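You operate a simulated robot arm through the tools that you are given. There is no shell and no other tool. Be economical: measure what you need, move in short steps, check, and stop when the job is done.

You are at the controls of a simulated robot arm. One attempt, no reset.

TASK
Switch off the compressor on the clipboard, set its start pressure and differential as listed, switch it back on.

Only the result counts: the job must be done as asked and must still hold three seconds after the hand-in. Knocking over, shifting, dropping, spilling or breaking anything else fails it.

THE ROBOT
A 7-joint arm with a two-finger parallel gripper on a trunk, on a base that drives. Base frame: it is fixed to the floor where the robot stands at the start and does not move with it; the origin is under the middle of the robot, x ahead of it, y to its left, z up. Lengths are in mm, angles in rad, forces in N, time in s.
With the tool pointing down near the work surface it reaches from about 100 to 880 mm from the robot's upright axis, wherever it stands. Its first joint turns from -2.007 to 2.007 rad. Places, roughly: number five switch [-800, -2200, 900]; number four duct catch [-600, -1800, 1100]; number four duct cover [-600, -1800, 1100]; number four high black knob [-600, -1900, 900]; number four high cover catch [-600, -1900, 800]; number four low black knob [-400, -1600, 900]; number four low cover catch [-400, -1600, 800]; number four low grey knob [-400, -1700, 900]; number four red reset button [-700, -2100, 600]; number four switch [-500, -1800, 900]; number four white reset button [-600, -2000, 900]; number one duct catch [700, -100, 1100]; number one duct cover [800, 0, 1100]; number one high black knob [700, -100, 900]; number one high cover catch [700, -100, 800]; number one low black knob [900, 100, 900]. Payload 3.91 kg.
The tool frame sits at the grasp point between the pads (the TCP): z along the fingers, y along the line on which they close. The tips reach 30 mm beyond it. Largest opening 110 mm; finger width 20, thickness 10; the body of the gripper, 48 by 112 mm, starts 55 mm behind the TCP.
Orientation is told as [roll, pitch, yaw] about the base's x, y, z axes, in that order, counted from this pose: with the fingers straight down and closing along the base's y, the tool's x points along the base's -x, its y along +y and its z along -z.

THE INTERFACE
- The arm moves only by the tool nudge_tool. Its argument "plan" is a list of rows, each a list of 7 numbers: the turn, a rotation vector about the tool's x, y, z in rad, then the shift along the tool's x, y, z in mm, then the opening, from 0 (shut) to 1 (fully open). In form: [[rx, ry, rz, tx, ty, tz, hand], ...]. A call has 1 to 20 rows; each row shifts and turns the commanded pose from where the row before left it, along the tool's axes as they then stand. Each row takes 0.2 s and may step no farther than 50 mm and 0.15 rad from the row before; otherwise, or with a gripper value out of range, the whole call is refused. A pose out of reach is approached as far as the arm can. The call stops where the force on the tool passes 40 N (or 10 N more than at its start, if that is more) or the arm is blocked; 0.2 s more then pass. Each finger travels about 153 mm/s and halts on what it meets, pressing with about 28 N; the grip force reading is that of the motor and also rises with nothing between the fingers. The clock runs only during rows and for 0.2 s after the last one: add rows that do not move to give the fingers time. The reply holds the time, the measured pose of the TCP, the force on the tool along the base axes, the opening and the grip force, in the units named above and with some noise, with the torque about the TCP (base axes, N m) and any sound that the robot's microphone picked up.
- Cameras (640 x 400 px; columns grow to the right, rows downward): "scene" is now at [208, 139.9, 1491.2]; the picture's right is [-0.69, -0.72, 0.00], its down [-0.21, 0.20, -0.96] and it looks along [0.69, -0.66, -0.29] (base axes); focal length 214 px, centre (320, 200). "wrist" rides on the gripper at [72, 17, -103] in the tool frame; the picture's right is [-0.23, 0.97, 0.00], its down [-0.76, -0.18, -0.62] and it looks along [-0.61, -0.14, 0.78] (tool axes); focal length 222 px, centre (320, 200). There is no depth. A picture from a camera that has moved, and an enlarged one, comes with that camera's place and axes in the base frame and with its lens.
- grab_frame(camera): a new picture of that camera. It takes no simulated time.
- slide_trunk(by): slides the trunk up (or, below 0, down) by that many mm; the arm and the scene camera ride with it, the base frame stays. It gives what a move gives, with no picture.
- drive_base(legs): drives the robot by 1 to 6 legs, each [ahead, left, turn to the left] in mm, mm and rad, along the robot's own axes; the way and the turn of a leg run together, so that a leg with both is an arc; at most 1500 mm and 3.142 rad a leg. The arm and the cameras ride along, it lands a little off, and it stops where it bumps. It gives what a move gives.
- head_to(pan, tilt): turns the head with the scene camera to pan (to the left, within 1.396 rad either way) and tilt (down, from -0.506 to 1.204), counted from straight ahead of the robot. It gives what a move gives.
- zoom(camera, box): a new picture of the part [left, top, right, bottom] of that camera's present view, enlarged. It takes no simulated time.
- close_job(): hands the job in; it is judged then, once.

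Work in short steps. Places have to be worked out from the pictures, the camera data and where the tool is seen: move nearer, look again, correct. Check each grasp and each placing, and mend what went wrong. You have 120 turns and 90 pictures in all, those below and enlarged ones among them. Open the gripper and draw the arm clear of the work before you hand the job in, unless the task says otherwise; then end with one line.

The tools are called after ">>>" by a JSON object that holds its "op" and its "data". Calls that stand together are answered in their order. nudge_tool: Moves the arm, as the interface text tells. Its arguments: {"type":"object","properties":{"plan":{"type":"array","items":{"type":"array","items":{"type":"number"}}}},"required":["plan"]} The other tools are called the same way: slide_trunk (by) slides the trunk up or down; drive_base (legs) drives the base; head_to (pan, tilt) turns the head that bears the scene camera; grab_frame (camera) takes a picture; zoom (camera, box) takes an enlarged picture of a part of a camera's view; close_job () hands the job in.

At the start:

```text
time_s: 0.0
eef_pos: [503.2, -437.0, 1548.3]
tool_rot: [-0.001, 0.0, 0.002]
contact_force: [0.2, -0.2, 1.0]
ft_torque: [-0.02, -0.01, 0.03]
width: 109.9
grasp_force: 0.1
trunk travel left (down, up): [-800.0, 190.0]
robot x, y, heading: [-0.5, -3.1, 0.002]
head pan, tilt: [-0.766, 0.295]
```

scene: 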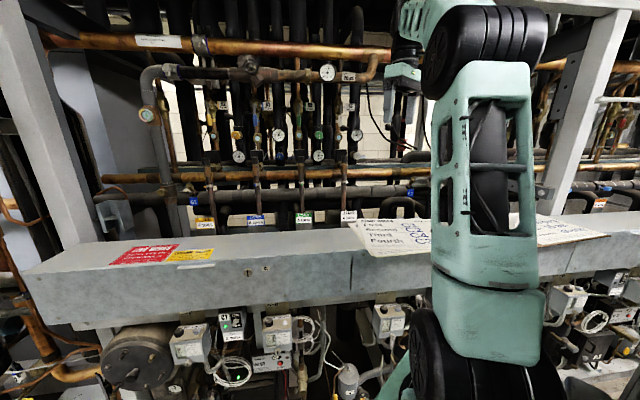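
wrist: 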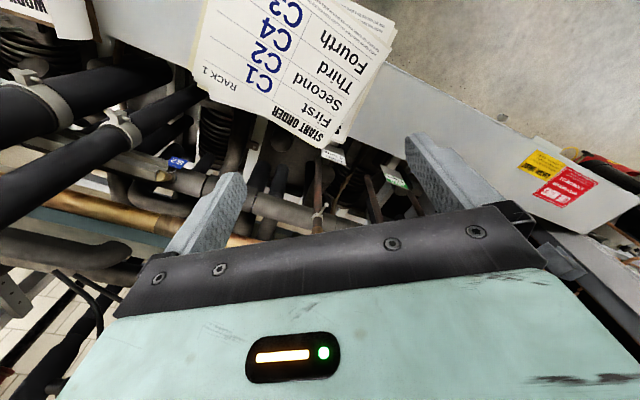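

The wrist view shows a start-order sheet and there is paper on the duct. I'll zoom in on both, then look around for the clipboard.

>>> {"op": "zoom", "data": {"camera": "scene", "box": [340, 180, 640, 280]}}

>>> {"op": "zoom", "data": {"camera": "wrist", "box": [0, 0, 420, 200]}}

>>> {"op": "zoom", "data": {"camera": "scene", "box": [80, 290, 420, 400]}}

```text
2.13 times, centred on (490, 230) of scene
camera zoom: at [208.0, 139.9, 1491.2], right [-0.69, -0.72, 0.0], down [-0.21, 0.2, -0.96], along [0.69, -0.66, -0.29], focal length 458 px, centre (-43, 136)
```

zoom: 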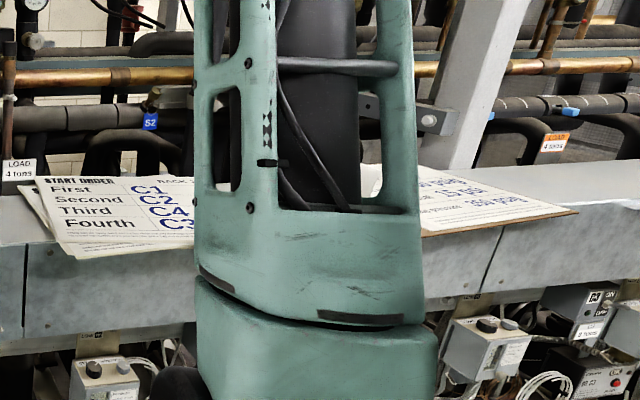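

```text
1.52 times, centred on (210, 100) of wrist
camera zoom: at [430.5, -418.9, 1652.1], right [0.23, 0.97, 0.0], down [0.76, -0.18, 0.62], along [0.61, -0.14, -0.78], focal length 338 px, centre (488, 352)
```

zoom: 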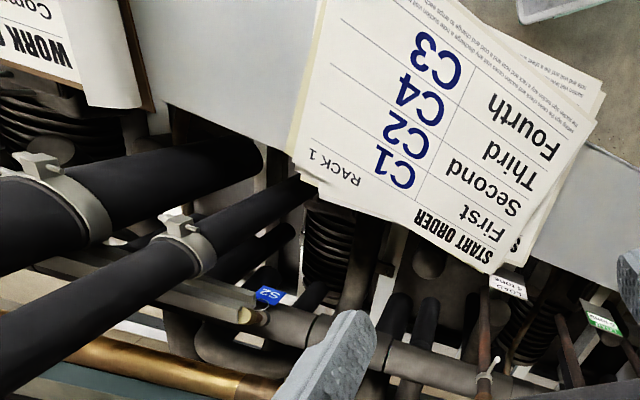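

```text
1.88 times, centred on (250, 345) of scene
camera zoom: at [208.0, 139.9, 1491.2], right [-0.69, -0.72, 0.0], down [-0.21, 0.2, -0.96], along [0.69, -0.66, -0.29], focal length 404 px, centre (452, -73)
```

zoom: 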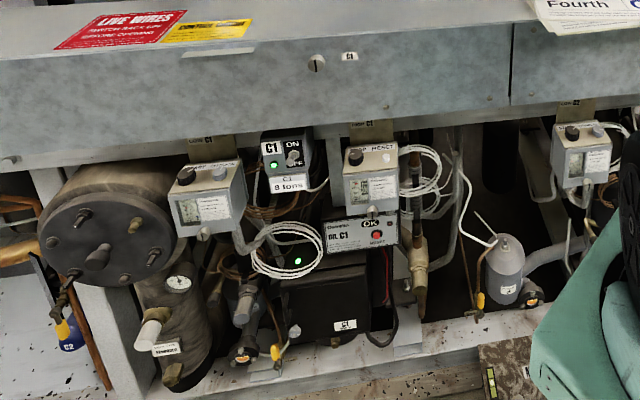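

The work-order clipboard lies further right on the duct, partly hidden by the arm. I'll swing the arm a little left (tool +y) and pan the head towards it.

>>> {"op": "head_to", "data": {"pan": -1.15, "tilt": 0.35}}

>>> {"op": "nudge_tool", "data": {"plan": [[0, 0, 0, 0, 50, 0, 0.2], [0, 0, 0, 0, 50, 0, 0], [0, 0, 0, 0, 50, 0, 0], [0, 0, 0, 0, 50, 0, 0], [0, 0, 0, 0, 50, 0, 0], [0, 0, 0, 0, 50, 0, 0], [0, 0, 0, 0, 50, 0, 0], [0, 0, 0, 0, 50, 0, 0]]}}

>>> {"op": "grab_frame", "data": {"camera": "scene"}}

```text
time_s: 0.9
eef_pos: [504.0, -437.4, 1549.7]
tool_rot: [0.001, 0.001, -0.001]
contact_force: [0.0, -0.4, -0.2]
ft_torque: [0.0, 0.01, -0.03]
width: 110.0
grasp_force: 0.0
trunk travel left (down, up): [-800.0, 190.0]
robot x, y, heading: [1.8, -1.2, -0.002]
head pan, tilt: [-1.15, 0.351]
```

```text
time_s: 2.7
eef_pos: [501.6, -35.5, 1547.7]
tool_rot: [0.001, 0.0, -0.003]
contact_force: [0.1, 0.4, 0.0]
ft_torque: [0.02, -0.01, -0.01]
width: 0.0
grasp_force: 28.1
trunk travel left (down, up): [-800.0, 190.0]
robot x, y, heading: [2.6, -2.6, -0.003]
head pan, tilt: [-1.15, 0.351]
```

```text
84 pictures are left
camera scene: at [178.6, 119.1, 1486.1], right [-0.91, -0.41, 0.0], down [-0.14, 0.31, -0.94], along [0.38, -0.86, -0.34], focal length 214 px, centre (320, 200)
```

scene: 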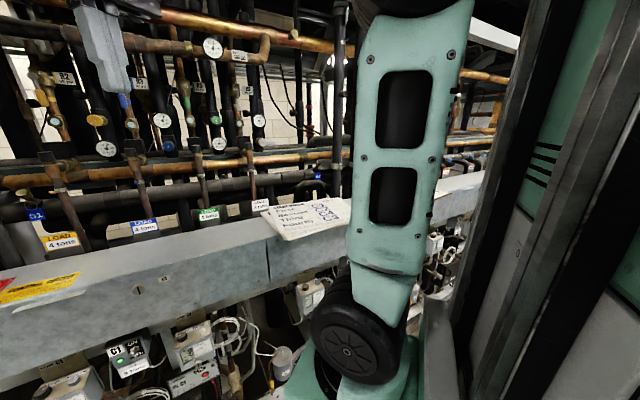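

The arm still hides the clipboard. The rack runs along about (-0.61, -0.79) and faces the robot at heading about -0.66. I'll turn to face it and shift to the right along it.

>>> {"op": "drive_base", "data": {"legs": [[-100, 0, 0], [0, 0, -0.66], [0, -700, 0]]}}

>>> {"op": "head_to", "data": {"pan": 0.2, "tilt": 0.5}}

>>> {"op": "grab_frame", "data": {"camera": "scene"}}

>>> {"op": "grab_frame", "data": {"camera": "wrist"}}

```text
time_s: 9.1
eef_pos: [-161.3, -894.0, 1549.3]
tool_rot: [0.0, 0.002, -0.664]
contact_force: [-1.1, 0.5, 0.3]
ft_torque: [-0.02, 0.02, 0.01]
width: 0.0
grasp_force: 27.9
trunk travel left (down, up): [-800.0, 190.0]
robot x, y, heading: [-535.2, -558.4, -0.663]
head pan, tilt: [-1.15, 0.351]
```

```text
time_s: 10.6
eef_pos: [-161.7, -895.0, 1548.6]
tool_rot: [-0.001, 0.001, -0.666]
contact_force: [-0.3, -0.3, 1.1]
ft_torque: [-0.02, -0.03, 0.0]
width: 0.0
grasp_force: 27.9
trunk travel left (down, up): [-800.0, 190.0]
robot x, y, heading: [-533.5, -559.0, -0.665]
head pan, tilt: [0.201, 0.499]
```

```text
83 pictures are left
camera scene: at [-217.4, -523.5, 1472.4], right [-0.45, -0.89, 0.0], down [-0.43, 0.21, -0.88], along [0.79, -0.39, -0.48], focal length 214 px, centre (320, 200)
```

scene: 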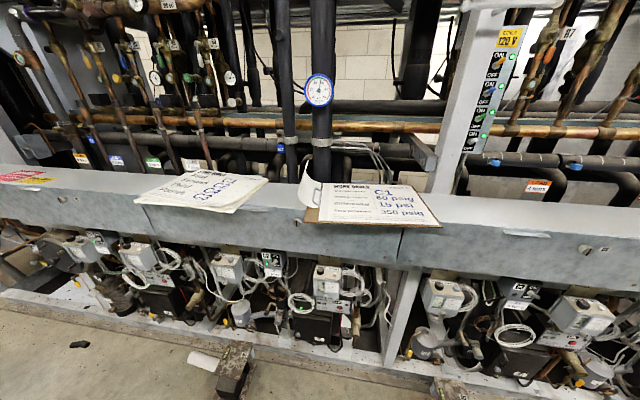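

```text
82 pictures are left
camera wrist: at [-208.5, -835.5, 1651.0], right [0.78, 0.63, 0.0], down [0.49, -0.61, 0.62], along [0.39, -0.49, -0.78], focal length 222 px, centre (320, 200)
```

wrist: 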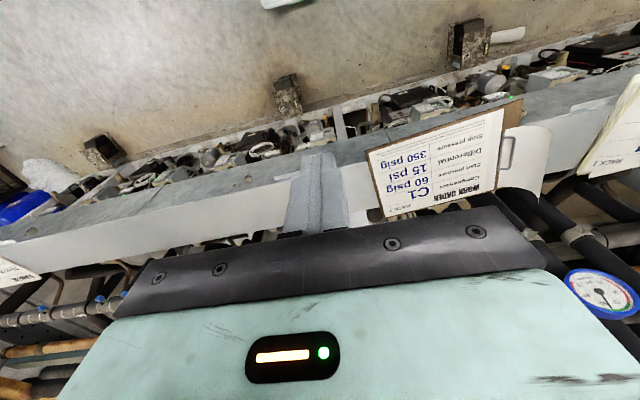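

>>> {"op": "zoom", "data": {"camera": "scene", "box": [290, 165, 450, 240]}}

>>> {"op": "zoom", "data": {"camera": "wrist", "box": [360, 90, 560, 220]}}

>>> {"op": "zoom", "data": {"camera": "scene", "box": [430, 20, 550, 170]}}

```text
4.00 times, centred on (370, 202) of scene
camera zoom: at [-217.4, -523.5, 1472.4], right [-0.45, -0.89, 0.0], down [-0.43, 0.21, -0.88], along [0.79, -0.39, -0.48], focal length 858 px, centre (120, 190)
```

zoom: 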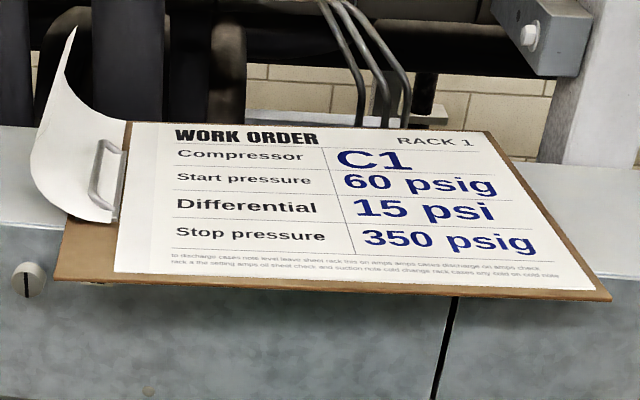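

```text
3.08 times, centred on (460, 155) of wrist
camera zoom: at [-208.5, -835.5, 1651.0], right [0.78, 0.63, 0.0], down [0.49, -0.61, 0.62], along [0.39, -0.49, -0.78], focal length 684 px, centre (-111, 338)
```

zoom: 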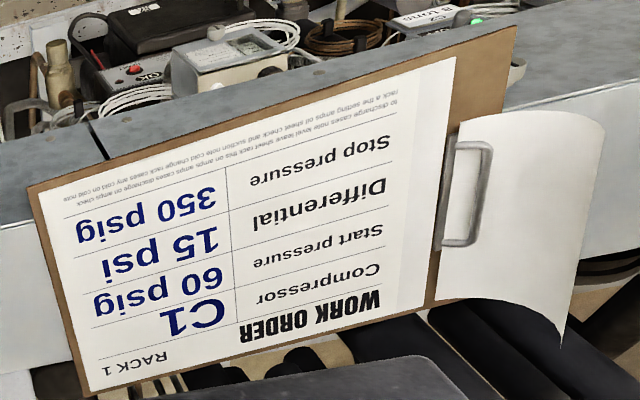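

```text
2.67 times, centred on (490, 95) of scene
camera zoom: at [-217.4, -523.5, 1472.4], right [-0.45, -0.89, 0.0], down [-0.43, 0.21, -0.88], along [0.79, -0.39, -0.48], focal length 572 px, centre (-133, 480)
```

zoom: 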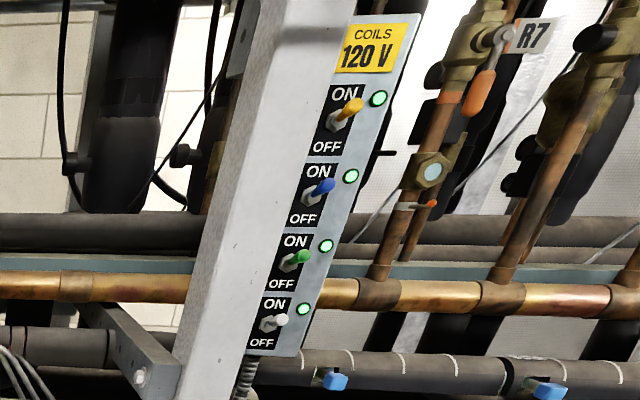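

Work order: C1, start 60 psig, differential 15 psi. I'll drive back left to stand in front of unit C1, to look at its controls.

>>> {"op": "drive_base", "data": {"legs": [[0, 1220, 0]]}}

>>> {"op": "slide_trunk", "data": {"by": -350}}

>>> {"op": "head_to", "data": {"pan": 0.0, "tilt": 0.35}}

>>> {"op": "grab_frame", "data": {"camera": "scene"}}

```text
time_s: 16.7
eef_pos: [585.7, 81.6, 1548.6]
tool_rot: [0.0, 0.0, -0.643]
contact_force: [-0.1, 0.2, -0.7]
ft_torque: [0.01, 0.01, 0.03]
width: 0.0
grasp_force: 28.0
trunk travel left (down, up): [-800.0, 190.0]
robot x, y, heading: [201.1, 411.0, -0.643]
head pan, tilt: [0.201, 0.499]
```

```text
time_s: 20.1
eef_pos: [586.8, 80.7, 1199.2]
tool_rot: [-0.001, 0.002, -0.641]
contact_force: [-0.2, -0.7, -0.1]
ft_torque: [0.04, -0.03, 0.0]
width: 0.0
grasp_force: 27.9
trunk travel left (down, up): [-450.0, 540.0]
robot x, y, heading: [201.5, 409.4, -0.645]
head pan, tilt: [0.201, 0.499]
```

```text
time_s: 20.9
eef_pos: [585.1, 81.8, 1197.4]
tool_rot: [0.002, 0.0, -0.641]
contact_force: [-1.0, 0.2, -0.9]
ft_torque: [-0.01, -0.02, 0.03]
width: 0.0
grasp_force: 27.8
trunk travel left (down, up): [-450.0, 540.0]
robot x, y, heading: [200.5, 413.2, -0.643]
head pan, tilt: [0.0, 0.351]
```

```text
78 pictures are left
camera scene: at [514.0, 434.1, 1136.0], right [-0.6, -0.8, 0.0], down [-0.28, 0.21, -0.94], along [0.75, -0.56, -0.34], focal length 214 px, centre (320, 200)
```

scene: 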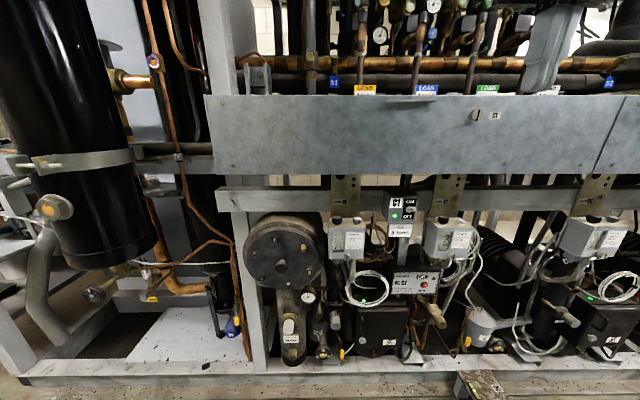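

The C1 cluster is ahead and slightly to the right. I'll zoom in on it.

>>> {"op": "zoom", "data": {"camera": "scene", "box": [320, 170, 490, 310]}}

>>> {"op": "zoom", "data": {"camera": "scene", "box": [325, 205, 425, 265]}}

>>> {"op": "zoom", "data": {"camera": "scene", "box": [415, 205, 495, 265]}}

```text
2.86 times, centred on (405, 240) of scene
camera zoom: at [514.0, 434.1, 1136.0], right [-0.6, -0.8, 0.0], down [-0.28, 0.21, -0.94], along [0.75, -0.56, -0.34], focal length 613 px, centre (77, 86)
```

zoom: 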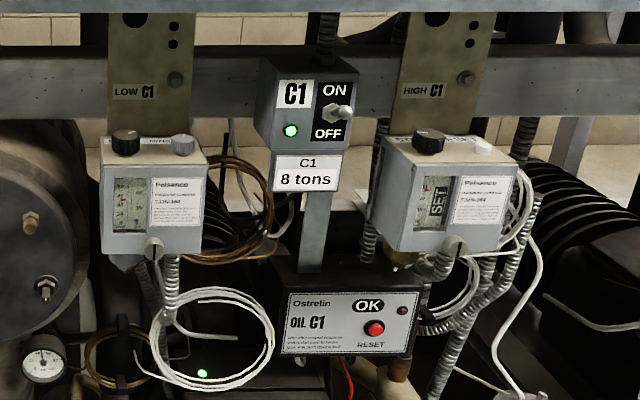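

```text
6.40 times, centred on (375, 235) of scene
camera zoom: at [514.0, 434.1, 1136.0], right [-0.6, -0.8, 0.0], down [-0.28, 0.21, -0.94], along [0.75, -0.56, -0.34], focal length 1373 px, centre (-32, -24)
```

zoom: 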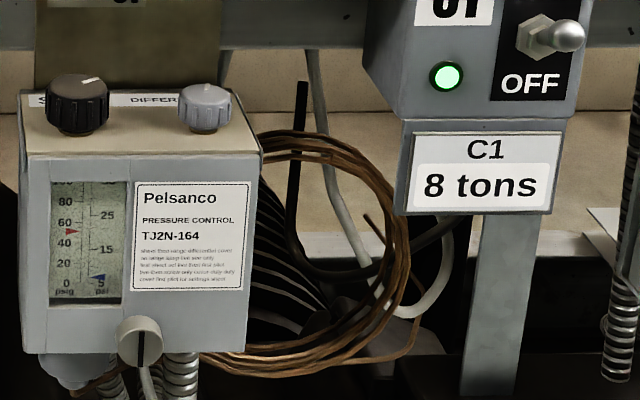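

```text
6.67 times, centred on (455, 235) of scene
camera zoom: at [514.0, 434.1, 1136.0], right [-0.6, -0.8, 0.0], down [-0.28, 0.21, -0.94], along [0.75, -0.56, -0.34], focal length 1430 px, centre (-580, -33)
```

zoom: 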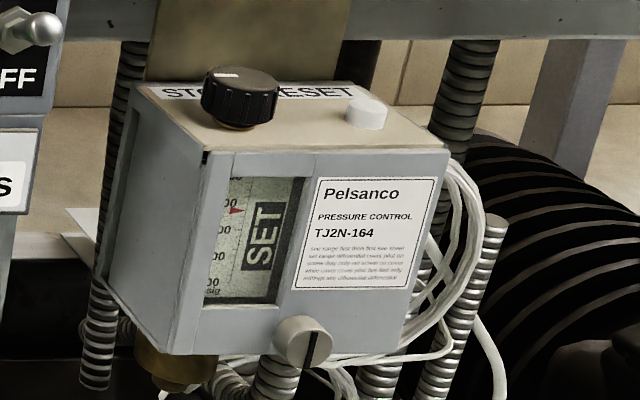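

Two-view triangulation gives the black START knob at about (890, 98, 898), the toggle tip at about (774, -38, 929), and the duct's front face about 60 mm in front of both, with its underside at z≈1030. The tool therefore has to come in horizontally under the duct. I'll pitch the fingers to point forward.

>>> {"op": "nudge_tool", "data": {"plan": [[0, -0.1428, 0, 0, 0, 0, 0], [0, -0.1428, 0, 0, 0, 0, 0], [0, -0.1428, 0, 0, 0, 0, 0], [0, -0.1428, 0, 0, 0, 0, 0], [0, -0.1428, 0, 0, 0, 0, 0], [0, -0.1428, 0, 0, 0, 0, 0], [0, -0.1428, 0, 0, 0, 0, 0], [0, -0.1428, 0, 0, 0, 0, 0], [0, -0.1428, 0, 0, 0, 0, 0], [0, -0.1428, 0, 0, 0, 0, 0], [0, -0.1428, 0, 0, 0, 0, 0], [0, 0, 0, 0, 0, 0, 0]]}}

>>> {"op": "grab_frame", "data": {"camera": "wrist"}}

>>> {"op": "grab_frame", "data": {"camera": "scene"}}

```text
time_s: 23.5
eef_pos: [725.1, 85.2, 1126.2]
tool_rot: [3.053, -1.57, 2.59]
contact_force: [0.6, 0.3, -0.1]
ft_torque: [0.03, -0.02, -0.01]
width: 0.1
grasp_force: 28.5
out of reach, approached as far as the arm can: row 3, 4, 5, 6, 7, 8, 9
trunk travel left (down, up): [-450.0, 540.0]
robot x, y, heading: [200.1, 404.8, -0.641]
head pan, tilt: [0.0, 0.351]
```

```text
74 pictures are left
camera wrist: at [652.3, 160.6, 1053.6], right [0.58, 0.78, 0.23], down [-0.61, 0.23, 0.76], along [0.54, -0.58, 0.61], focal length 222 px, centre (320, 200)
```

wrist: 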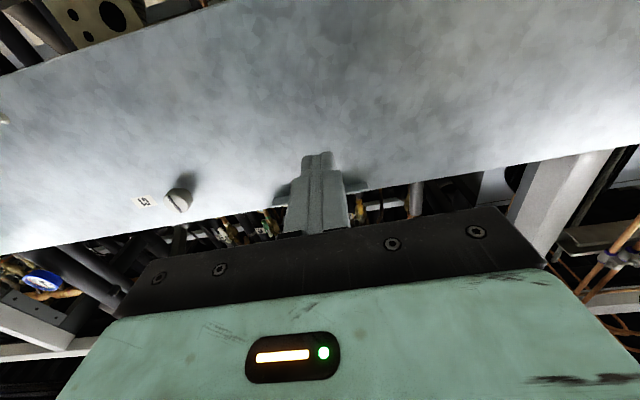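

```text
73 pictures are left
camera scene: at [514.0, 434.1, 1136.1], right [-0.6, -0.8, 0.0], down [-0.28, 0.21, -0.94], along [0.75, -0.56, -0.34], focal length 214 px, centre (320, 200)
```

scene: 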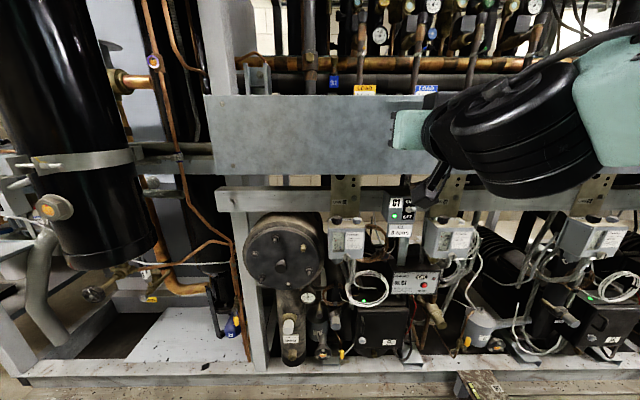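

The tool now points horizontally forward with its tips about 25 mm from the duct face. I'll back the base off and lower the trunk so the tool is below the duct and in line with the controls.

>>> {"op": "drive_base", "data": {"legs": [[-150, 0, 0]]}}

>>> {"op": "slide_trunk", "data": {"by": -160}}

>>> {"op": "grab_frame", "data": {"camera": "wrist"}}

>>> {"op": "grab_frame", "data": {"camera": "scene"}}

```text
time_s: 24.9
eef_pos: [602.4, 175.5, 1125.7]
tool_rot: [0.298, -1.571, -0.941]
contact_force: [0.5, -0.6, 0.1]
ft_torque: [-0.02, 0.03, 0.01]
width: 0.0
grasp_force: 27.8
trunk travel left (down, up): [-450.0, 540.0]
robot x, y, heading: [77.6, 501.9, -0.643]
head pan, tilt: [0.0, 0.351]
```

```text
time_s: 26.7
eef_pos: [603.0, 175.1, 965.2]
tool_rot: [0.426, -1.57, -1.069]
contact_force: [-0.6, 0.2, 0.6]
ft_torque: [0.01, 0.02, -0.02]
width: 0.1
grasp_force: 28.2
trunk travel left (down, up): [-290.0, 700.0]
robot x, y, heading: [83.7, 503.6, -0.643]
head pan, tilt: [0.0, 0.351]
```

```text
72 pictures are left
camera wrist: at [529.3, 252.2, 893.9], right [0.58, 0.78, 0.23], down [-0.61, 0.23, 0.76], along [0.54, -0.58, 0.61], focal length 222 px, centre (320, 200)
```

wrist: 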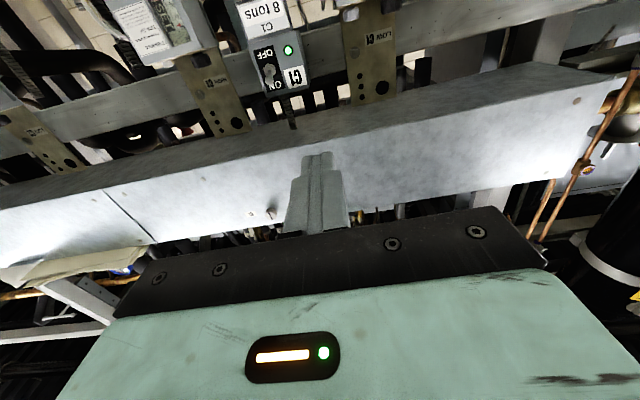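

```text
71 pictures are left
camera scene: at [391.0, 525.9, 976.1], right [-0.6, -0.8, 0.0], down [-0.28, 0.21, -0.94], along [0.75, -0.56, -0.34], focal length 214 px, centre (320, 200)
```

scene: 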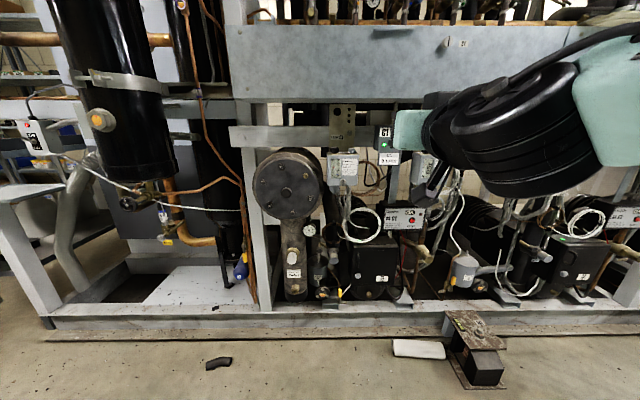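

The wrist camera confirms the toggle tip at (774.5, -38.5, 932). I'll shift the tool 68 mm right with the arm, then drive 215 mm forward so the closed tips come in just above the toggle.

>>> {"op": "nudge_tool", "data": {"plan": [[0, 0, 0, 0, -34, 0, 0], [0, 0, 0, 0, -34, 0, 0], [0, 0, 0, 0, 0, 0, 0]]}}

>>> {"op": "drive_base", "data": {"legs": [[205, 0, 0]]}}

>>> {"op": "grab_frame", "data": {"camera": "wrist"}}

>>> {"op": "grab_frame", "data": {"camera": "scene"}}

```text
time_s: 27.5
eef_pos: [581.9, 141.1, 953.3]
tool_rot: [0.453, -1.571, -1.095]
contact_force: [0.0, 0.0, 0.0]
ft_torque: [-0.02, 0.01, 0.01]
width: 0.0
grasp_force: 28.2
out of reach, approached as far as the arm can: row 1, 2
trunk travel left (down, up): [-290.0, 700.0]
robot x, y, heading: [81.8, 501.0, -0.647]
head pan, tilt: [0.0, 0.351]
```

```text
time_s: 29.1
eef_pos: [746.6, 19.8, 953.9]
tool_rot: [0.553, -1.571, -1.195]
contact_force: [-0.7, -0.3, 0.4]
ft_torque: [-0.01, 0.01, 0.01]
width: 0.0
grasp_force: 27.8
trunk travel left (down, up): [-290.0, 700.0]
robot x, y, heading: [245.8, 378.0, -0.642]
head pan, tilt: [0.0, 0.351]
```

```text
70 pictures are left
camera wrist: at [673.6, 95.8, 880.4], right [0.58, 0.78, 0.23], down [-0.61, 0.23, 0.76], along [0.54, -0.58, 0.61], focal length 222 px, centre (320, 200)
```

wrist: 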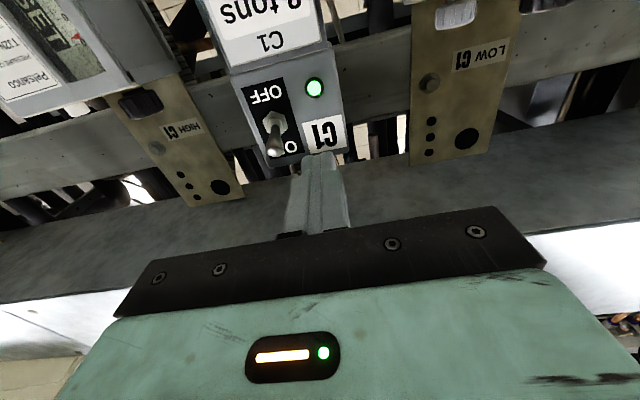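

```text
69 pictures are left
camera scene: at [554.7, 403.9, 976.1], right [-0.6, -0.8, 0.0], down [-0.28, 0.21, -0.94], along [0.75, -0.56, -0.34], focal length 214 px, centre (320, 200)
```

scene: 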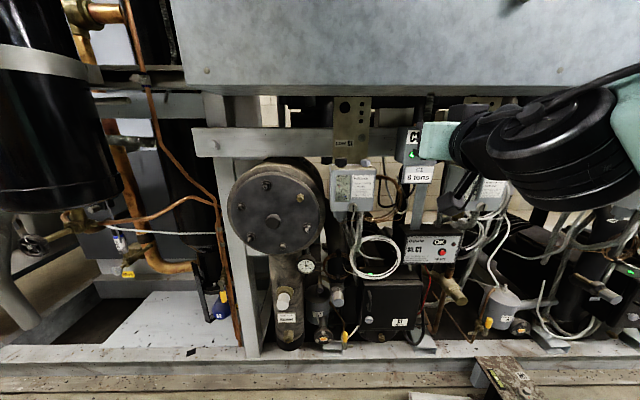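

The tips are at f≈616, roughly 36 mm short, 30 mm left of the toggle and a bit low. The arm is near its inner limit, so I'll back the base 60 mm to gain room and then reach with the arm.

>>> {"op": "drive_base", "data": {"legs": [[-60, 0, 0]]}}

>>> {"op": "nudge_tool", "data": {"plan": [[0, 0, 0, 0, 0, 30, 0], [0, 0, 0, -15, -29, 0, 0], [0, 0, 0, 0, 0, 0, 0]]}}

```text
time_s: 30.1
eef_pos: [697.6, 56.0, 953.6]
tool_rot: [0.709, -1.57, -1.35]
contact_force: [0.4, -0.1, -0.6]
ft_torque: [0.02, 0.03, -0.02]
width: 0.0
grasp_force: 28.6
trunk travel left (down, up): [-290.0, 700.0]
robot x, y, heading: [195.8, 414.3, -0.64]
head pan, tilt: [0.0, 0.351]
```

```text
time_s: 30.9
eef_pos: [703.3, 14.4, 968.8]
tool_rot: [0.886, -1.571, -1.528]
contact_force: [0.0, -0.4, 0.5]
ft_torque: [-0.02, -0.01, -0.01]
width: 0.0
grasp_force: 28.0
trunk travel left (down, up): [-290.0, 700.0]
robot x, y, heading: [196.0, 418.1, -0.643]
head pan, tilt: [0.0, 0.351]
```

Now lined up at r=-433, z=969. Reaching forward 66 mm over the toggle.

>>> {"op": "nudge_tool", "data": {"plan": [[0, 0, 0, 0, 0, 33, 0], [0, 0, 0, 0, 0, 33, 0], [0, 0, 0, 0, 0, 0, 0]]}}

>>> {"op": "grab_frame", "data": {"camera": "wrist"}}

>>> {"op": "grab_frame", "data": {"camera": "scene"}}

```text
time_s: 31.9
eef_pos: [754.3, -24.1, 969.0]
tool_rot: [0.484, -1.569, -1.125]
contact_force: [-15.3, 9.7, 0.9]
ft_torque: [-0.05, -0.01, 0.03]
width: 0.0
grasp_force: 28.3
trunk travel left (down, up): [-290.0, 700.0]
robot x, y, heading: [199.9, 418.6, -0.641]
head pan, tilt: [0.0, 0.351]
stopped in row 3: the force on the tool passed its limit at 41 N (the readings are from after the stop); the commanded pose is now the measured one
```

```text
68 pictures are left
camera wrist: at [682.3, 51.8, 895.2], right [0.58, 0.78, 0.23], down [-0.61, 0.23, 0.76], along [0.54, -0.58, 0.61], focal length 222 px, centre (320, 200)
```

wrist: 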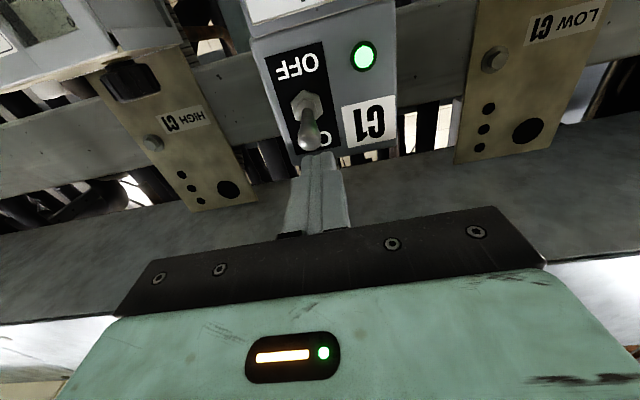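

```text
67 pictures are left
camera scene: at [504.8, 440.8, 976.4], right [-0.6, -0.8, 0.0], down [-0.27, 0.21, -0.94], along [0.75, -0.56, -0.34], focal length 214 px, centre (320, 200)
```

scene: 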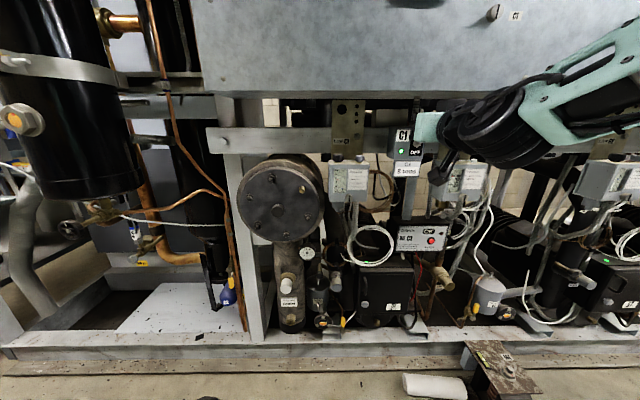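

The tips touched the switch-box front at f≈648, above the toggle. I'll back off 6 mm and push down on the toggle in small steps.

>>> {"op": "nudge_tool", "data": {"plan": [[0, 0, 0, 0, 0, -6, 0], [0, 0, 0, 10, 0, 0, 0], [0, 0, 0, 10, 0, 0, 0], [0, 0, 0, 8, 0, 0, 0], [0, 0, 0, 8, 0, 0, 0], [0, 0, 0, 6, 0, 0, 0], [0, 0, 0, 0, 0, 0, 0]]}}

>>> {"op": "grab_frame", "data": {"camera": "wrist"}}

```text
time_s: 33.2
eef_pos: [752.5, -22.2, 942.2]
tool_rot: [2.951, -1.546, 2.691]
contact_force: [0.9, 0.1, 7.4]
ft_torque: [-0.14, -0.15, 0.06]
width: 0.0
grasp_force: 27.6
trunk travel left (down, up): [-290.0, 700.0]
robot x, y, heading: [197.2, 418.1, -0.64]
head pan, tilt: [0.0, 0.351]
stopped in row 6: the force on the tool passed its limit at 45 N (the readings are from after the stop); the commanded pose is now the measured one
```

```text
66 pictures are left
camera wrist: at [681.0, 52.9, 865.7], right [0.58, 0.78, 0.23], down [-0.62, 0.24, 0.75], along [0.53, -0.58, 0.62], focal length 222 px, centre (320, 200)
```

wrist: 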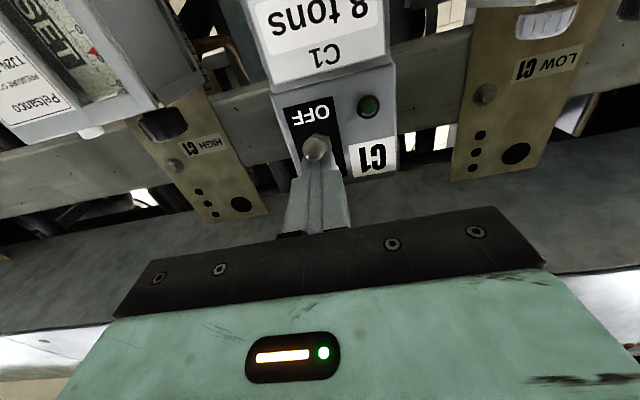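

The C1 light is out and the toggle is down: it's off. I'll withdraw, drive left to face the low-pressure control, and look closely at the knobs.

>>> {"op": "nudge_tool", "data": {"plan": [[0, 0, 0, -5, 0, -5, 0], [0, 0, 0, 0, 0, -45, 0], [0, 0, 0, 0, 0, -45, 0.3], [0, 0, 0, 0, 0, 0, 0.5]]}}

>>> {"op": "drive_base", "data": {"legs": [[0, 178, 0]]}}

>>> {"op": "grab_frame", "data": {"camera": "wrist"}}

>>> {"op": "grab_frame", "data": {"camera": "scene"}}

```text
time_s: 34.2
eef_pos: [686.2, 27.8, 942.7]
tool_rot: [2.964, -1.551, 2.679]
contact_force: [-0.4, 0.1, -0.1]
ft_torque: [-0.01, 0.03, 0.0]
width: 55.0
grasp_force: 0.0
out of reach, approached as far as the arm can: row 3
trunk travel left (down, up): [-290.0, 700.0]
robot x, y, heading: [197.1, 416.5, -0.636]
head pan, tilt: [0.0, 0.351]
```

```text
time_s: 35.7
eef_pos: [797.3, 175.7, 943.6]
tool_rot: [2.958, -1.551, 2.688]
contact_force: [0.0, 0.2, 0.4]
ft_torque: [-0.02, -0.02, -0.01]
width: 55.0
grasp_force: 0.1
trunk travel left (down, up): [-290.0, 700.0]
robot x, y, heading: [305.2, 560.6, -0.637]
head pan, tilt: [0.0, 0.351]
```

```text
65 pictures are left
camera wrist: at [724.3, 250.7, 868.0], right [0.58, 0.78, 0.23], down [-0.62, 0.24, 0.75], along [0.53, -0.57, 0.62], focal length 222 px, centre (320, 200)
```

wrist: 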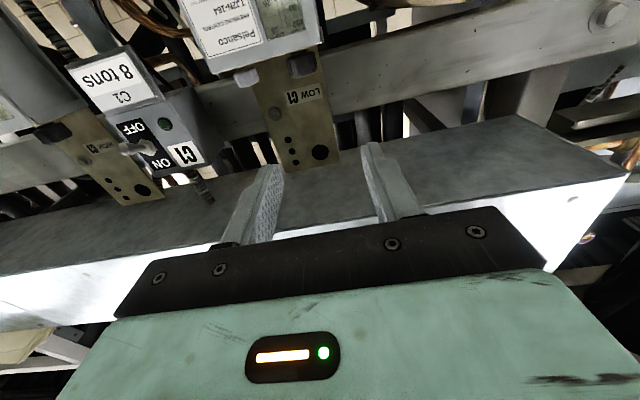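

```text
64 pictures are left
camera scene: at [614.2, 587.8, 976.1], right [-0.6, -0.8, 0.0], down [-0.28, 0.2, -0.94], along [0.75, -0.56, -0.34], focal length 214 px, centre (320, 200)
```

scene: 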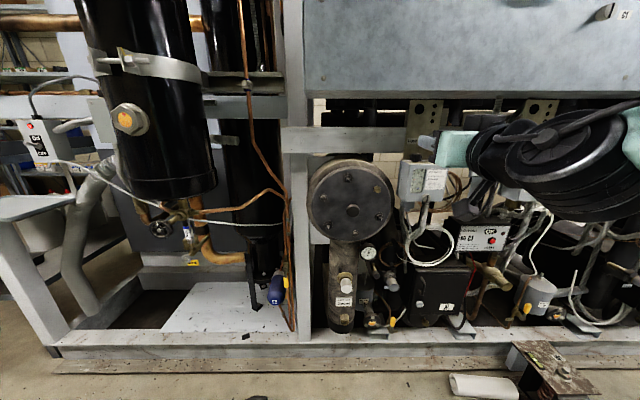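

Both knobs are visible from the wrist: black at about (890, 98.5, 897), grey at about (859.5, 57.5, 894). I'll zoom in on each from both cameras for sizes and scale.

>>> {"op": "zoom", "data": {"camera": "wrist", "box": [180, 0, 400, 130]}}

>>> {"op": "zoom", "data": {"camera": "scene", "box": [385, 120, 485, 210]}}

```text
2.91 times, centred on (290, 65) of wrist
camera zoom: at [724.3, 250.7, 868.0], right [0.58, 0.78, 0.23], down [-0.62, 0.24, 0.75], along [0.53, -0.57, 0.62], focal length 646 px, centre (407, 593)
```

zoom: 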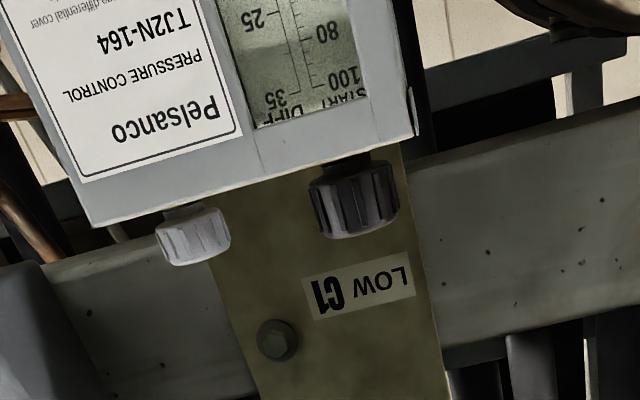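

```text
4.44 times, centred on (435, 165) of scene
camera zoom: at [614.2, 587.8, 976.1], right [-0.6, -0.8, 0.0], down [-0.28, 0.2, -0.94], along [0.75, -0.56, -0.34], focal length 953 px, centre (-191, 356)
```

zoom: 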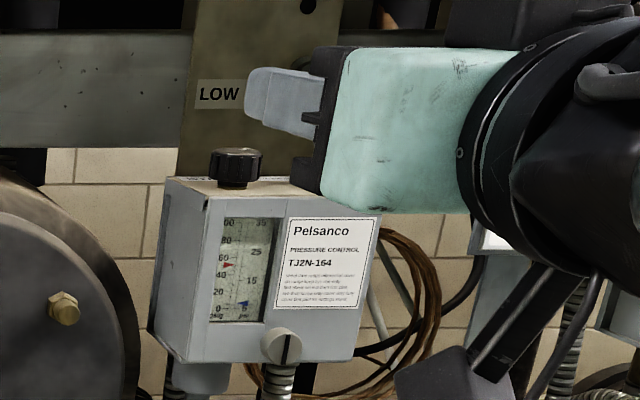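

The scale reads red START ≈53–55 and blue DIFF ≈5. The knob spans z≈888–905 with the lid at ≈881. I'll level the tool, move to knob height and line up, with the fingers 38 mm apart.

>>> {"op": "nudge_tool", "data": {"plan": [[0, 0.02, 0, 23, -6, 0, 0.36], [0, 0, 0, 23.5, 0, 0, 0.35], [0, 0, 0, 0, 0, 30, 0.35], [0, 0, 0, 0, 0, 20, 0.35], [0, 0, 0, 0, 0, 0, 0.35]]}}

>>> {"op": "grab_frame", "data": {"camera": "wrist"}}

>>> {"op": "zoom", "data": {"camera": "scene", "box": [385, 120, 485, 210]}}

```text
time_s: 36.9
eef_pos: [835.2, 141.6, 897.7]
tool_rot: [1.67, -1.567, -2.31]
contact_force: [0.5, 1.0, -0.2]
ft_torque: [0.0, 0.0, -0.01]
width: 38.6
grasp_force: 0.1
trunk travel left (down, up): [-290.0, 700.0]
robot x, y, heading: [305.8, 563.7, -0.637]
head pan, tilt: [0.0, 0.351]
```

```text
61 pictures are left
camera wrist: at [761.4, 216.6, 824.5], right [0.58, 0.78, 0.23], down [-0.61, 0.23, 0.76], along [0.54, -0.58, 0.61], focal length 222 px, centre (320, 200)
```

wrist: 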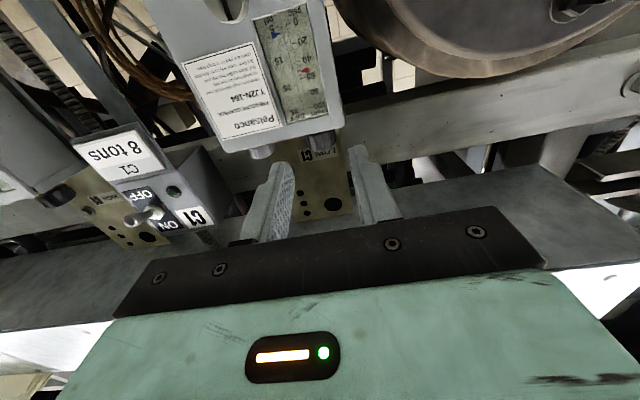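

```text
4.44 times, centred on (435, 165) of scene
camera zoom: at [614.2, 587.8, 976.1], right [-0.6, -0.8, 0.0], down [-0.28, 0.2, -0.94], along [0.75, -0.56, -0.34], focal length 953 px, centre (-191, 356)
```

zoom: 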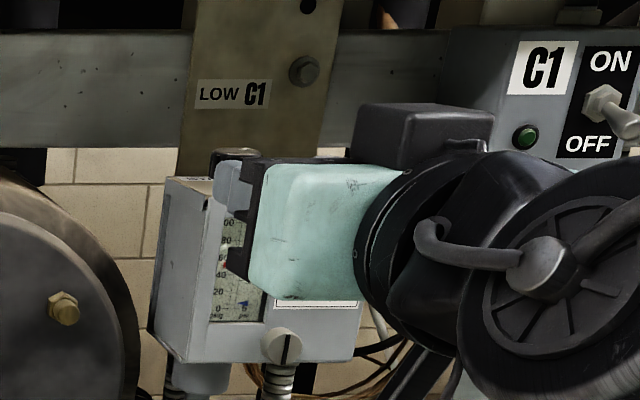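

Lined up; the wrist camera sees the scale as well. Advancing 57 mm to straddle the black knob.

>>> {"op": "nudge_tool", "data": {"plan": [[0, 0, 0, 0, -1.5, 20, 0.35], [0, 0, 0, 0, 0, 20, 0.35], [0, 0, 0, 0, 0, 17, 0.35], [0, 0, 0, 0, 0, 0, 0.35]]}}

>>> {"op": "grab_frame", "data": {"camera": "wrist"}}

>>> {"op": "zoom", "data": {"camera": "scene", "box": [385, 120, 485, 210]}}

```text
time_s: 37.9
eef_pos: [879.4, 104.9, 896.7]
tool_rot: [1.443, -1.567, -2.08]
contact_force: [-0.6, -0.1, 0.3]
ft_torque: [-0.01, 0.0, 0.0]
width: 38.6
grasp_force: 0.0
trunk travel left (down, up): [-290.0, 700.0]
robot x, y, heading: [304.3, 568.5, -0.633]
head pan, tilt: [0.0, 0.351]
```

```text
59 pictures are left
camera wrist: at [806.5, 181.0, 823.9], right [0.58, 0.78, 0.23], down [-0.61, 0.23, 0.76], along [0.54, -0.58, 0.61], focal length 222 px, centre (320, 200)
```

wrist: 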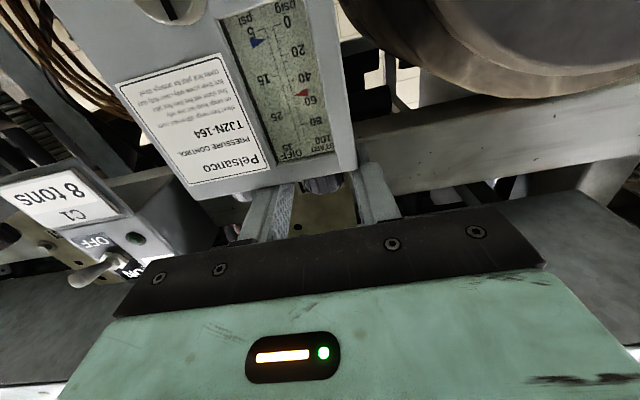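

```text
4.44 times, centred on (435, 165) of scene
camera zoom: at [614.3, 587.8, 976.1], right [-0.6, -0.8, 0.0], down [-0.28, 0.2, -0.94], along [0.75, -0.56, -0.34], focal length 953 px, centre (-191, 356)
```

zoom: 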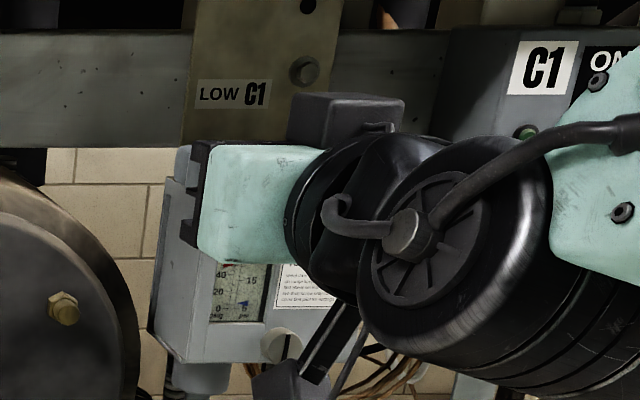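

The knob sits between the fingers and the wrist camera sees the scale in full. I'll zoom for a baseline reading, then close on the knob.

>>> {"op": "zoom", "data": {"camera": "wrist", "box": [200, 0, 400, 210]}}

>>> {"op": "nudge_tool", "data": {"plan": [[0, 0, 0, 0, 0, 0, 0.1], [0, 0, 0, 0, 0, 0, 0.1]]}}

```text
1.90 times, centred on (300, 105) of wrist
camera zoom: at [806.5, 181.0, 823.9], right [0.58, 0.78, 0.23], down [-0.61, 0.23, 0.76], along [0.54, -0.58, 0.61], focal length 423 px, centre (358, 381)
```

zoom: 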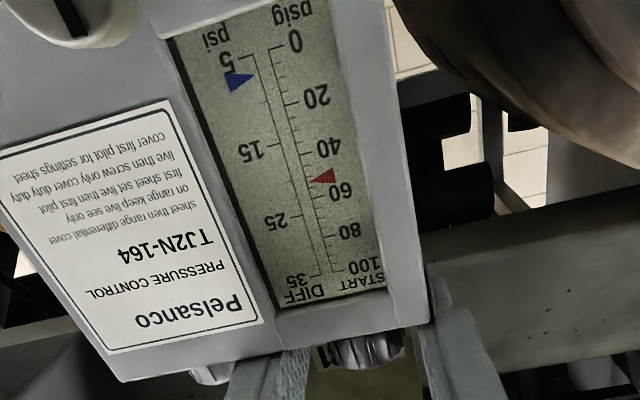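

```text
time_s: 38.5
eef_pos: [881.3, 105.8, 897.4]
tool_rot: [1.458, -1.569, -2.09]
contact_force: [9.4, 7.1, -0.2]
ft_torque: [0.12, 0.06, 0.23]
width: 24.1
grasp_force: 45.2
trunk travel left (down, up): [-290.0, 700.0]
robot x, y, heading: [307.0, 564.4, -0.638]
head pan, tilt: [0.0, 0.351]
```

Gripped at 24 mm width. I'll try a small clockwise turn (seen from above) of 0.3 rad about the knob axis and read the pointer.

>>> {"op": "nudge_tool", "data": {"plan": [[0.1, 0, 0, 0, 1.7, 0, 0.1], [0.1, 0, 0, 0, 1.2, 0, 0.1], [0.1, 0, 0, 0, 1.2, 0, 0.1], [0, 0, 0, 0, 0, 0, 0.1]]}}

>>> {"op": "zoom", "data": {"camera": "wrist", "box": [200, 0, 400, 210]}}

```text
time_s: 39.5
eef_pos: [884.5, 109.8, 896.0]
tool_rot: [1.316, -1.569, -2.244]
contact_force: [39.6, 4.9, 1.4]
ft_torque: [-0.19, -0.51, 0.55]
width: 24.1
grasp_force: 44.9
trunk travel left (down, up): [-290.0, 700.0]
robot x, y, heading: [302.5, 563.1, -0.638]
head pan, tilt: [0.0, 0.351]
```

```text
1.90 times, centred on (300, 105) of wrist
camera zoom: at [835.8, 204.0, 823.7], right [0.78, 0.58, 0.23], down [-0.51, 0.39, 0.76], along [0.35, -0.71, 0.61], focal length 423 px, centre (358, 381)
```

zoom: 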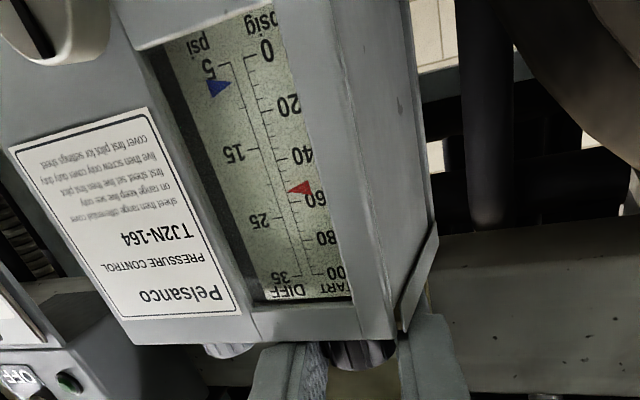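

Some force built up (~40 N). I'll zoom tightly on the scale to see whether the pointer moved.

>>> {"op": "zoom", "data": {"camera": "wrist", "box": [255, 15, 315, 105]}}

```text
4.44 times, centred on (285, 60) of wrist
camera zoom: at [835.8, 204.0, 823.7], right [0.78, 0.58, 0.23], down [-0.51, 0.39, 0.76], along [0.35, -0.71, 0.61], focal length 987 px, centre (476, 822)
```

zoom: 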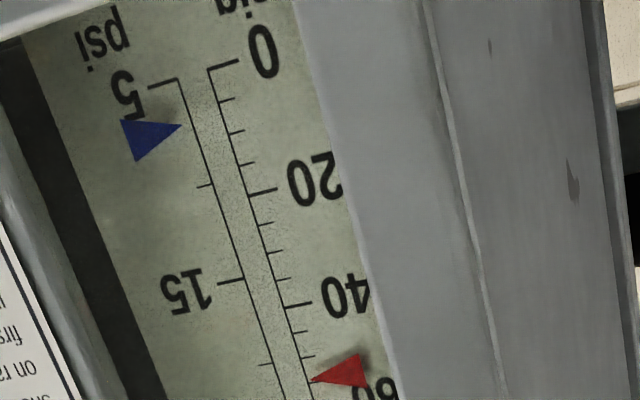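

Red now reads 55, versus roughly 53 before, so clockwise seems to raise it slowly. I'll relieve the side force (shift towards it) and turn on.

>>> {"op": "nudge_tool", "data": {"plan": [[0, 0, 0, 0, 2, 1, 0.1], [0, 0, 0, 0, 1.5, 1, 0.1], [0, 0, 0, 0, 0, 0, 0.1]]}}

>>> {"op": "nudge_tool", "data": {"plan": [[0.1, 0, 0, 0, 2, 0, 0.1], [0.1, 0, 0, 0, 2, 0, 0.1], [0, 0, 0, 0, 0, 0, 0.1]]}}

>>> {"op": "zoom", "data": {"camera": "wrist", "box": [225, 15, 325, 165]}}

```text
time_s: 40.3
eef_pos: [882.9, 109.4, 896.7]
tool_rot: [1.076, -1.566, -2.015]
contact_force: [-11.6, 30.7, -1.8]
ft_torque: [-0.25, -0.22, 0.15]
width: 24.3
grasp_force: 45.1
trunk travel left (down, up): [-290.0, 700.0]
robot x, y, heading: [306.7, 564.9, -0.635]
head pan, tilt: [0.0, 0.351]
```

```text
time_s: 41.1
eef_pos: [886.6, 110.4, 896.5]
tool_rot: [0.83, -1.567, -1.973]
contact_force: [-22.1, 31.0, -7.8]
ft_torque: [0.32, 0.2, -0.09]
width: 24.3
grasp_force: 44.9
trunk travel left (down, up): [-290.0, 700.0]
robot x, y, heading: [301.8, 567.8, -0.639]
head pan, tilt: [0.0, 0.351]
```

```text
2.67 times, centred on (275, 90) of wrist
camera zoom: at [859.4, 213.5, 824.0], right [0.88, 0.41, 0.23], down [-0.42, 0.49, 0.76], along [0.2, -0.77, 0.6], focal length 592 px, centre (440, 493)
```

zoom: 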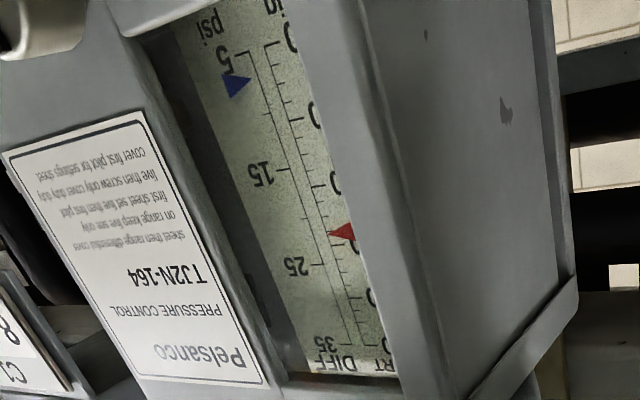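

Red is at about 55–56: slow gearing, or some slip. I'll open the fingers, swing back counter-clockwise about the knob by about 1.0 rad, and re-grip for a long clockwise stroke.

>>> {"op": "nudge_tool", "data": {"plan": [[0, 0, 0, 0, 0, -1.5, 0.2], [0, 0, 0, 0, 0, 0, 0.34], [-0.14, 0, 0, 0, -1.7, 0, 0.34], [-0.14, 0, 0, 0, -1.7, 0, 0.34], [-0.14, 0, 0, 0, -1.7, 0, 0.34], [-0.14, 0, 0, 0, -1.7, 0, 0.34], [-0.14, 0, 0, 0, -1.7, 0, 0.34], [-0.14, 0, 0, 0, -1.7, 0, 0.34], [-0.1, 0, 0, 0, -1.2, 0, 0.34], [0, 0, 0, 0, 0, 0, 0.34]]}}

>>> {"op": "zoom", "data": {"camera": "wrist", "box": [200, 0, 420, 220]}}

```text
time_s: 43.3
eef_pos: [882.4, 107.9, 896.1]
tool_rot: [1.624, -1.567, -2.204]
contact_force: [-0.8, -1.1, 0.4]
ft_torque: [0.03, 0.0, -0.01]
width: 37.7
grasp_force: 0.0
out of reach, approached as far as the arm can: row 7, 8, 9
trunk travel left (down, up): [-290.0, 700.0]
robot x, y, heading: [305.5, 565.5, -0.642]
head pan, tilt: [0.0, 0.351]
```

```text
1.82 times, centred on (310, 110) of wrist
camera zoom: at [805.4, 180.4, 823.8], right [0.53, 0.81, 0.23], down [-0.62, 0.19, 0.76], along [0.58, -0.55, 0.61], focal length 404 px, centre (338, 364)
```

zoom: 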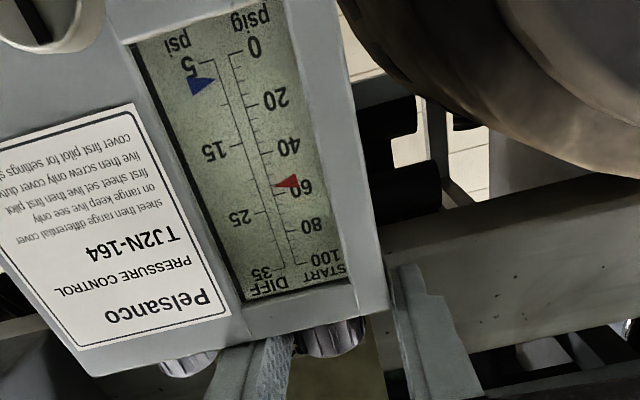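

The counter-clockwise swing stops near yaw -0.57 (arm limit), so strokes must go clockwise from here. I'll take a precise reading of the scale, then stroke.

>>> {"op": "zoom", "data": {"camera": "wrist", "box": [255, 10, 335, 165]}}

>>> {"op": "nudge_tool", "data": {"plan": [[0, 0, 0, 0, 0, 0, 0.1], [0, 0, 0, 0, 0, 0, 0.1]]}}

```text
2.58 times, centred on (295, 88) of wrist
camera zoom: at [805.4, 180.4, 823.8], right [0.53, 0.81, 0.23], down [-0.62, 0.19, 0.76], along [0.58, -0.55, 0.61], focal length 573 px, centre (384, 490)
```

zoom: 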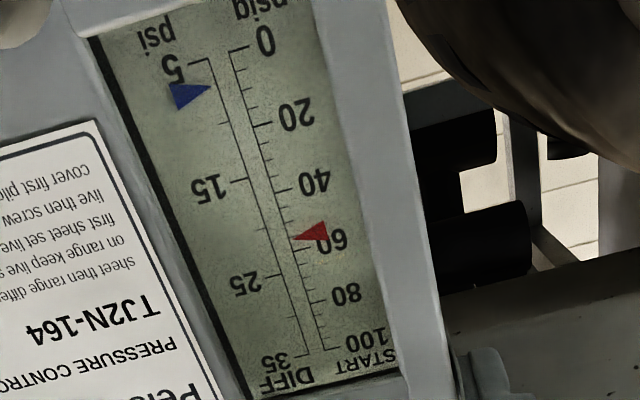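

```text
time_s: 43.9
eef_pos: [881.3, 105.0, 897.7]
tool_rot: [1.668, -1.565, -2.254]
contact_force: [-13.2, -18.6, -0.2]
ft_torque: [-0.07, 0.18, -0.42]
width: 24.4
grasp_force: 45.1
trunk travel left (down, up): [-290.0, 700.0]
robot x, y, heading: [303.9, 562.4, -0.636]
head pan, tilt: [0.0, 0.351]
```

Reading: START ≈57, so about 8–9 psig per rad clockwise. About 0.35 rad more is needed; I'll recentre and turn.

>>> {"op": "nudge_tool", "data": {"plan": [[0, 0, 0, 0, -1.2, 0, 0.1], [0.12, 0, 0, 0, 1.5, 0, 0.1], [0.12, 0, 0, 0, 1.5, 0, 0.1], [0.12, 0, 0, 0, 1.5, 0, 0.1], [0, 0, 0, 0, 0, 0, 0.1]]}}

>>> {"op": "zoom", "data": {"camera": "wrist", "box": [240, 10, 320, 165]}}

```text
time_s: 45.1
eef_pos: [884.3, 109.3, 895.6]
tool_rot: [1.084, -1.565, -2.023]
contact_force: [8.6, -21.3, -3.4]
ft_torque: [-0.48, -0.21, -0.13]
width: 24.4
grasp_force: 45.1
trunk travel left (down, up): [-290.0, 700.0]
robot x, y, heading: [311.4, 560.0, -0.641]
head pan, tilt: [0.0, 0.351]
```

```text
2.58 times, centred on (280, 88) of wrist
camera zoom: at [837.2, 204.0, 823.8], right [0.79, 0.57, 0.23], down [-0.51, 0.4, 0.76], along [0.35, -0.72, 0.6], focal length 573 px, centre (423, 490)
```

zoom: 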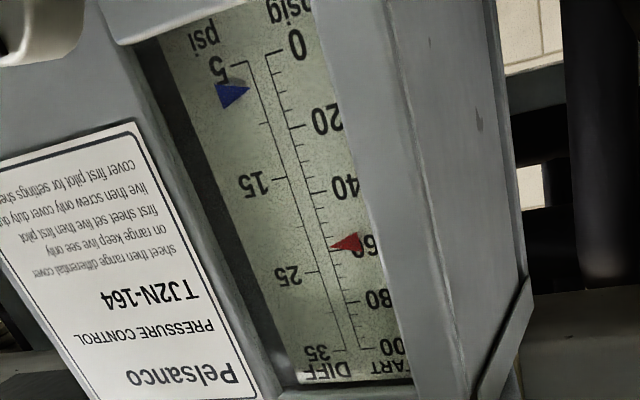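

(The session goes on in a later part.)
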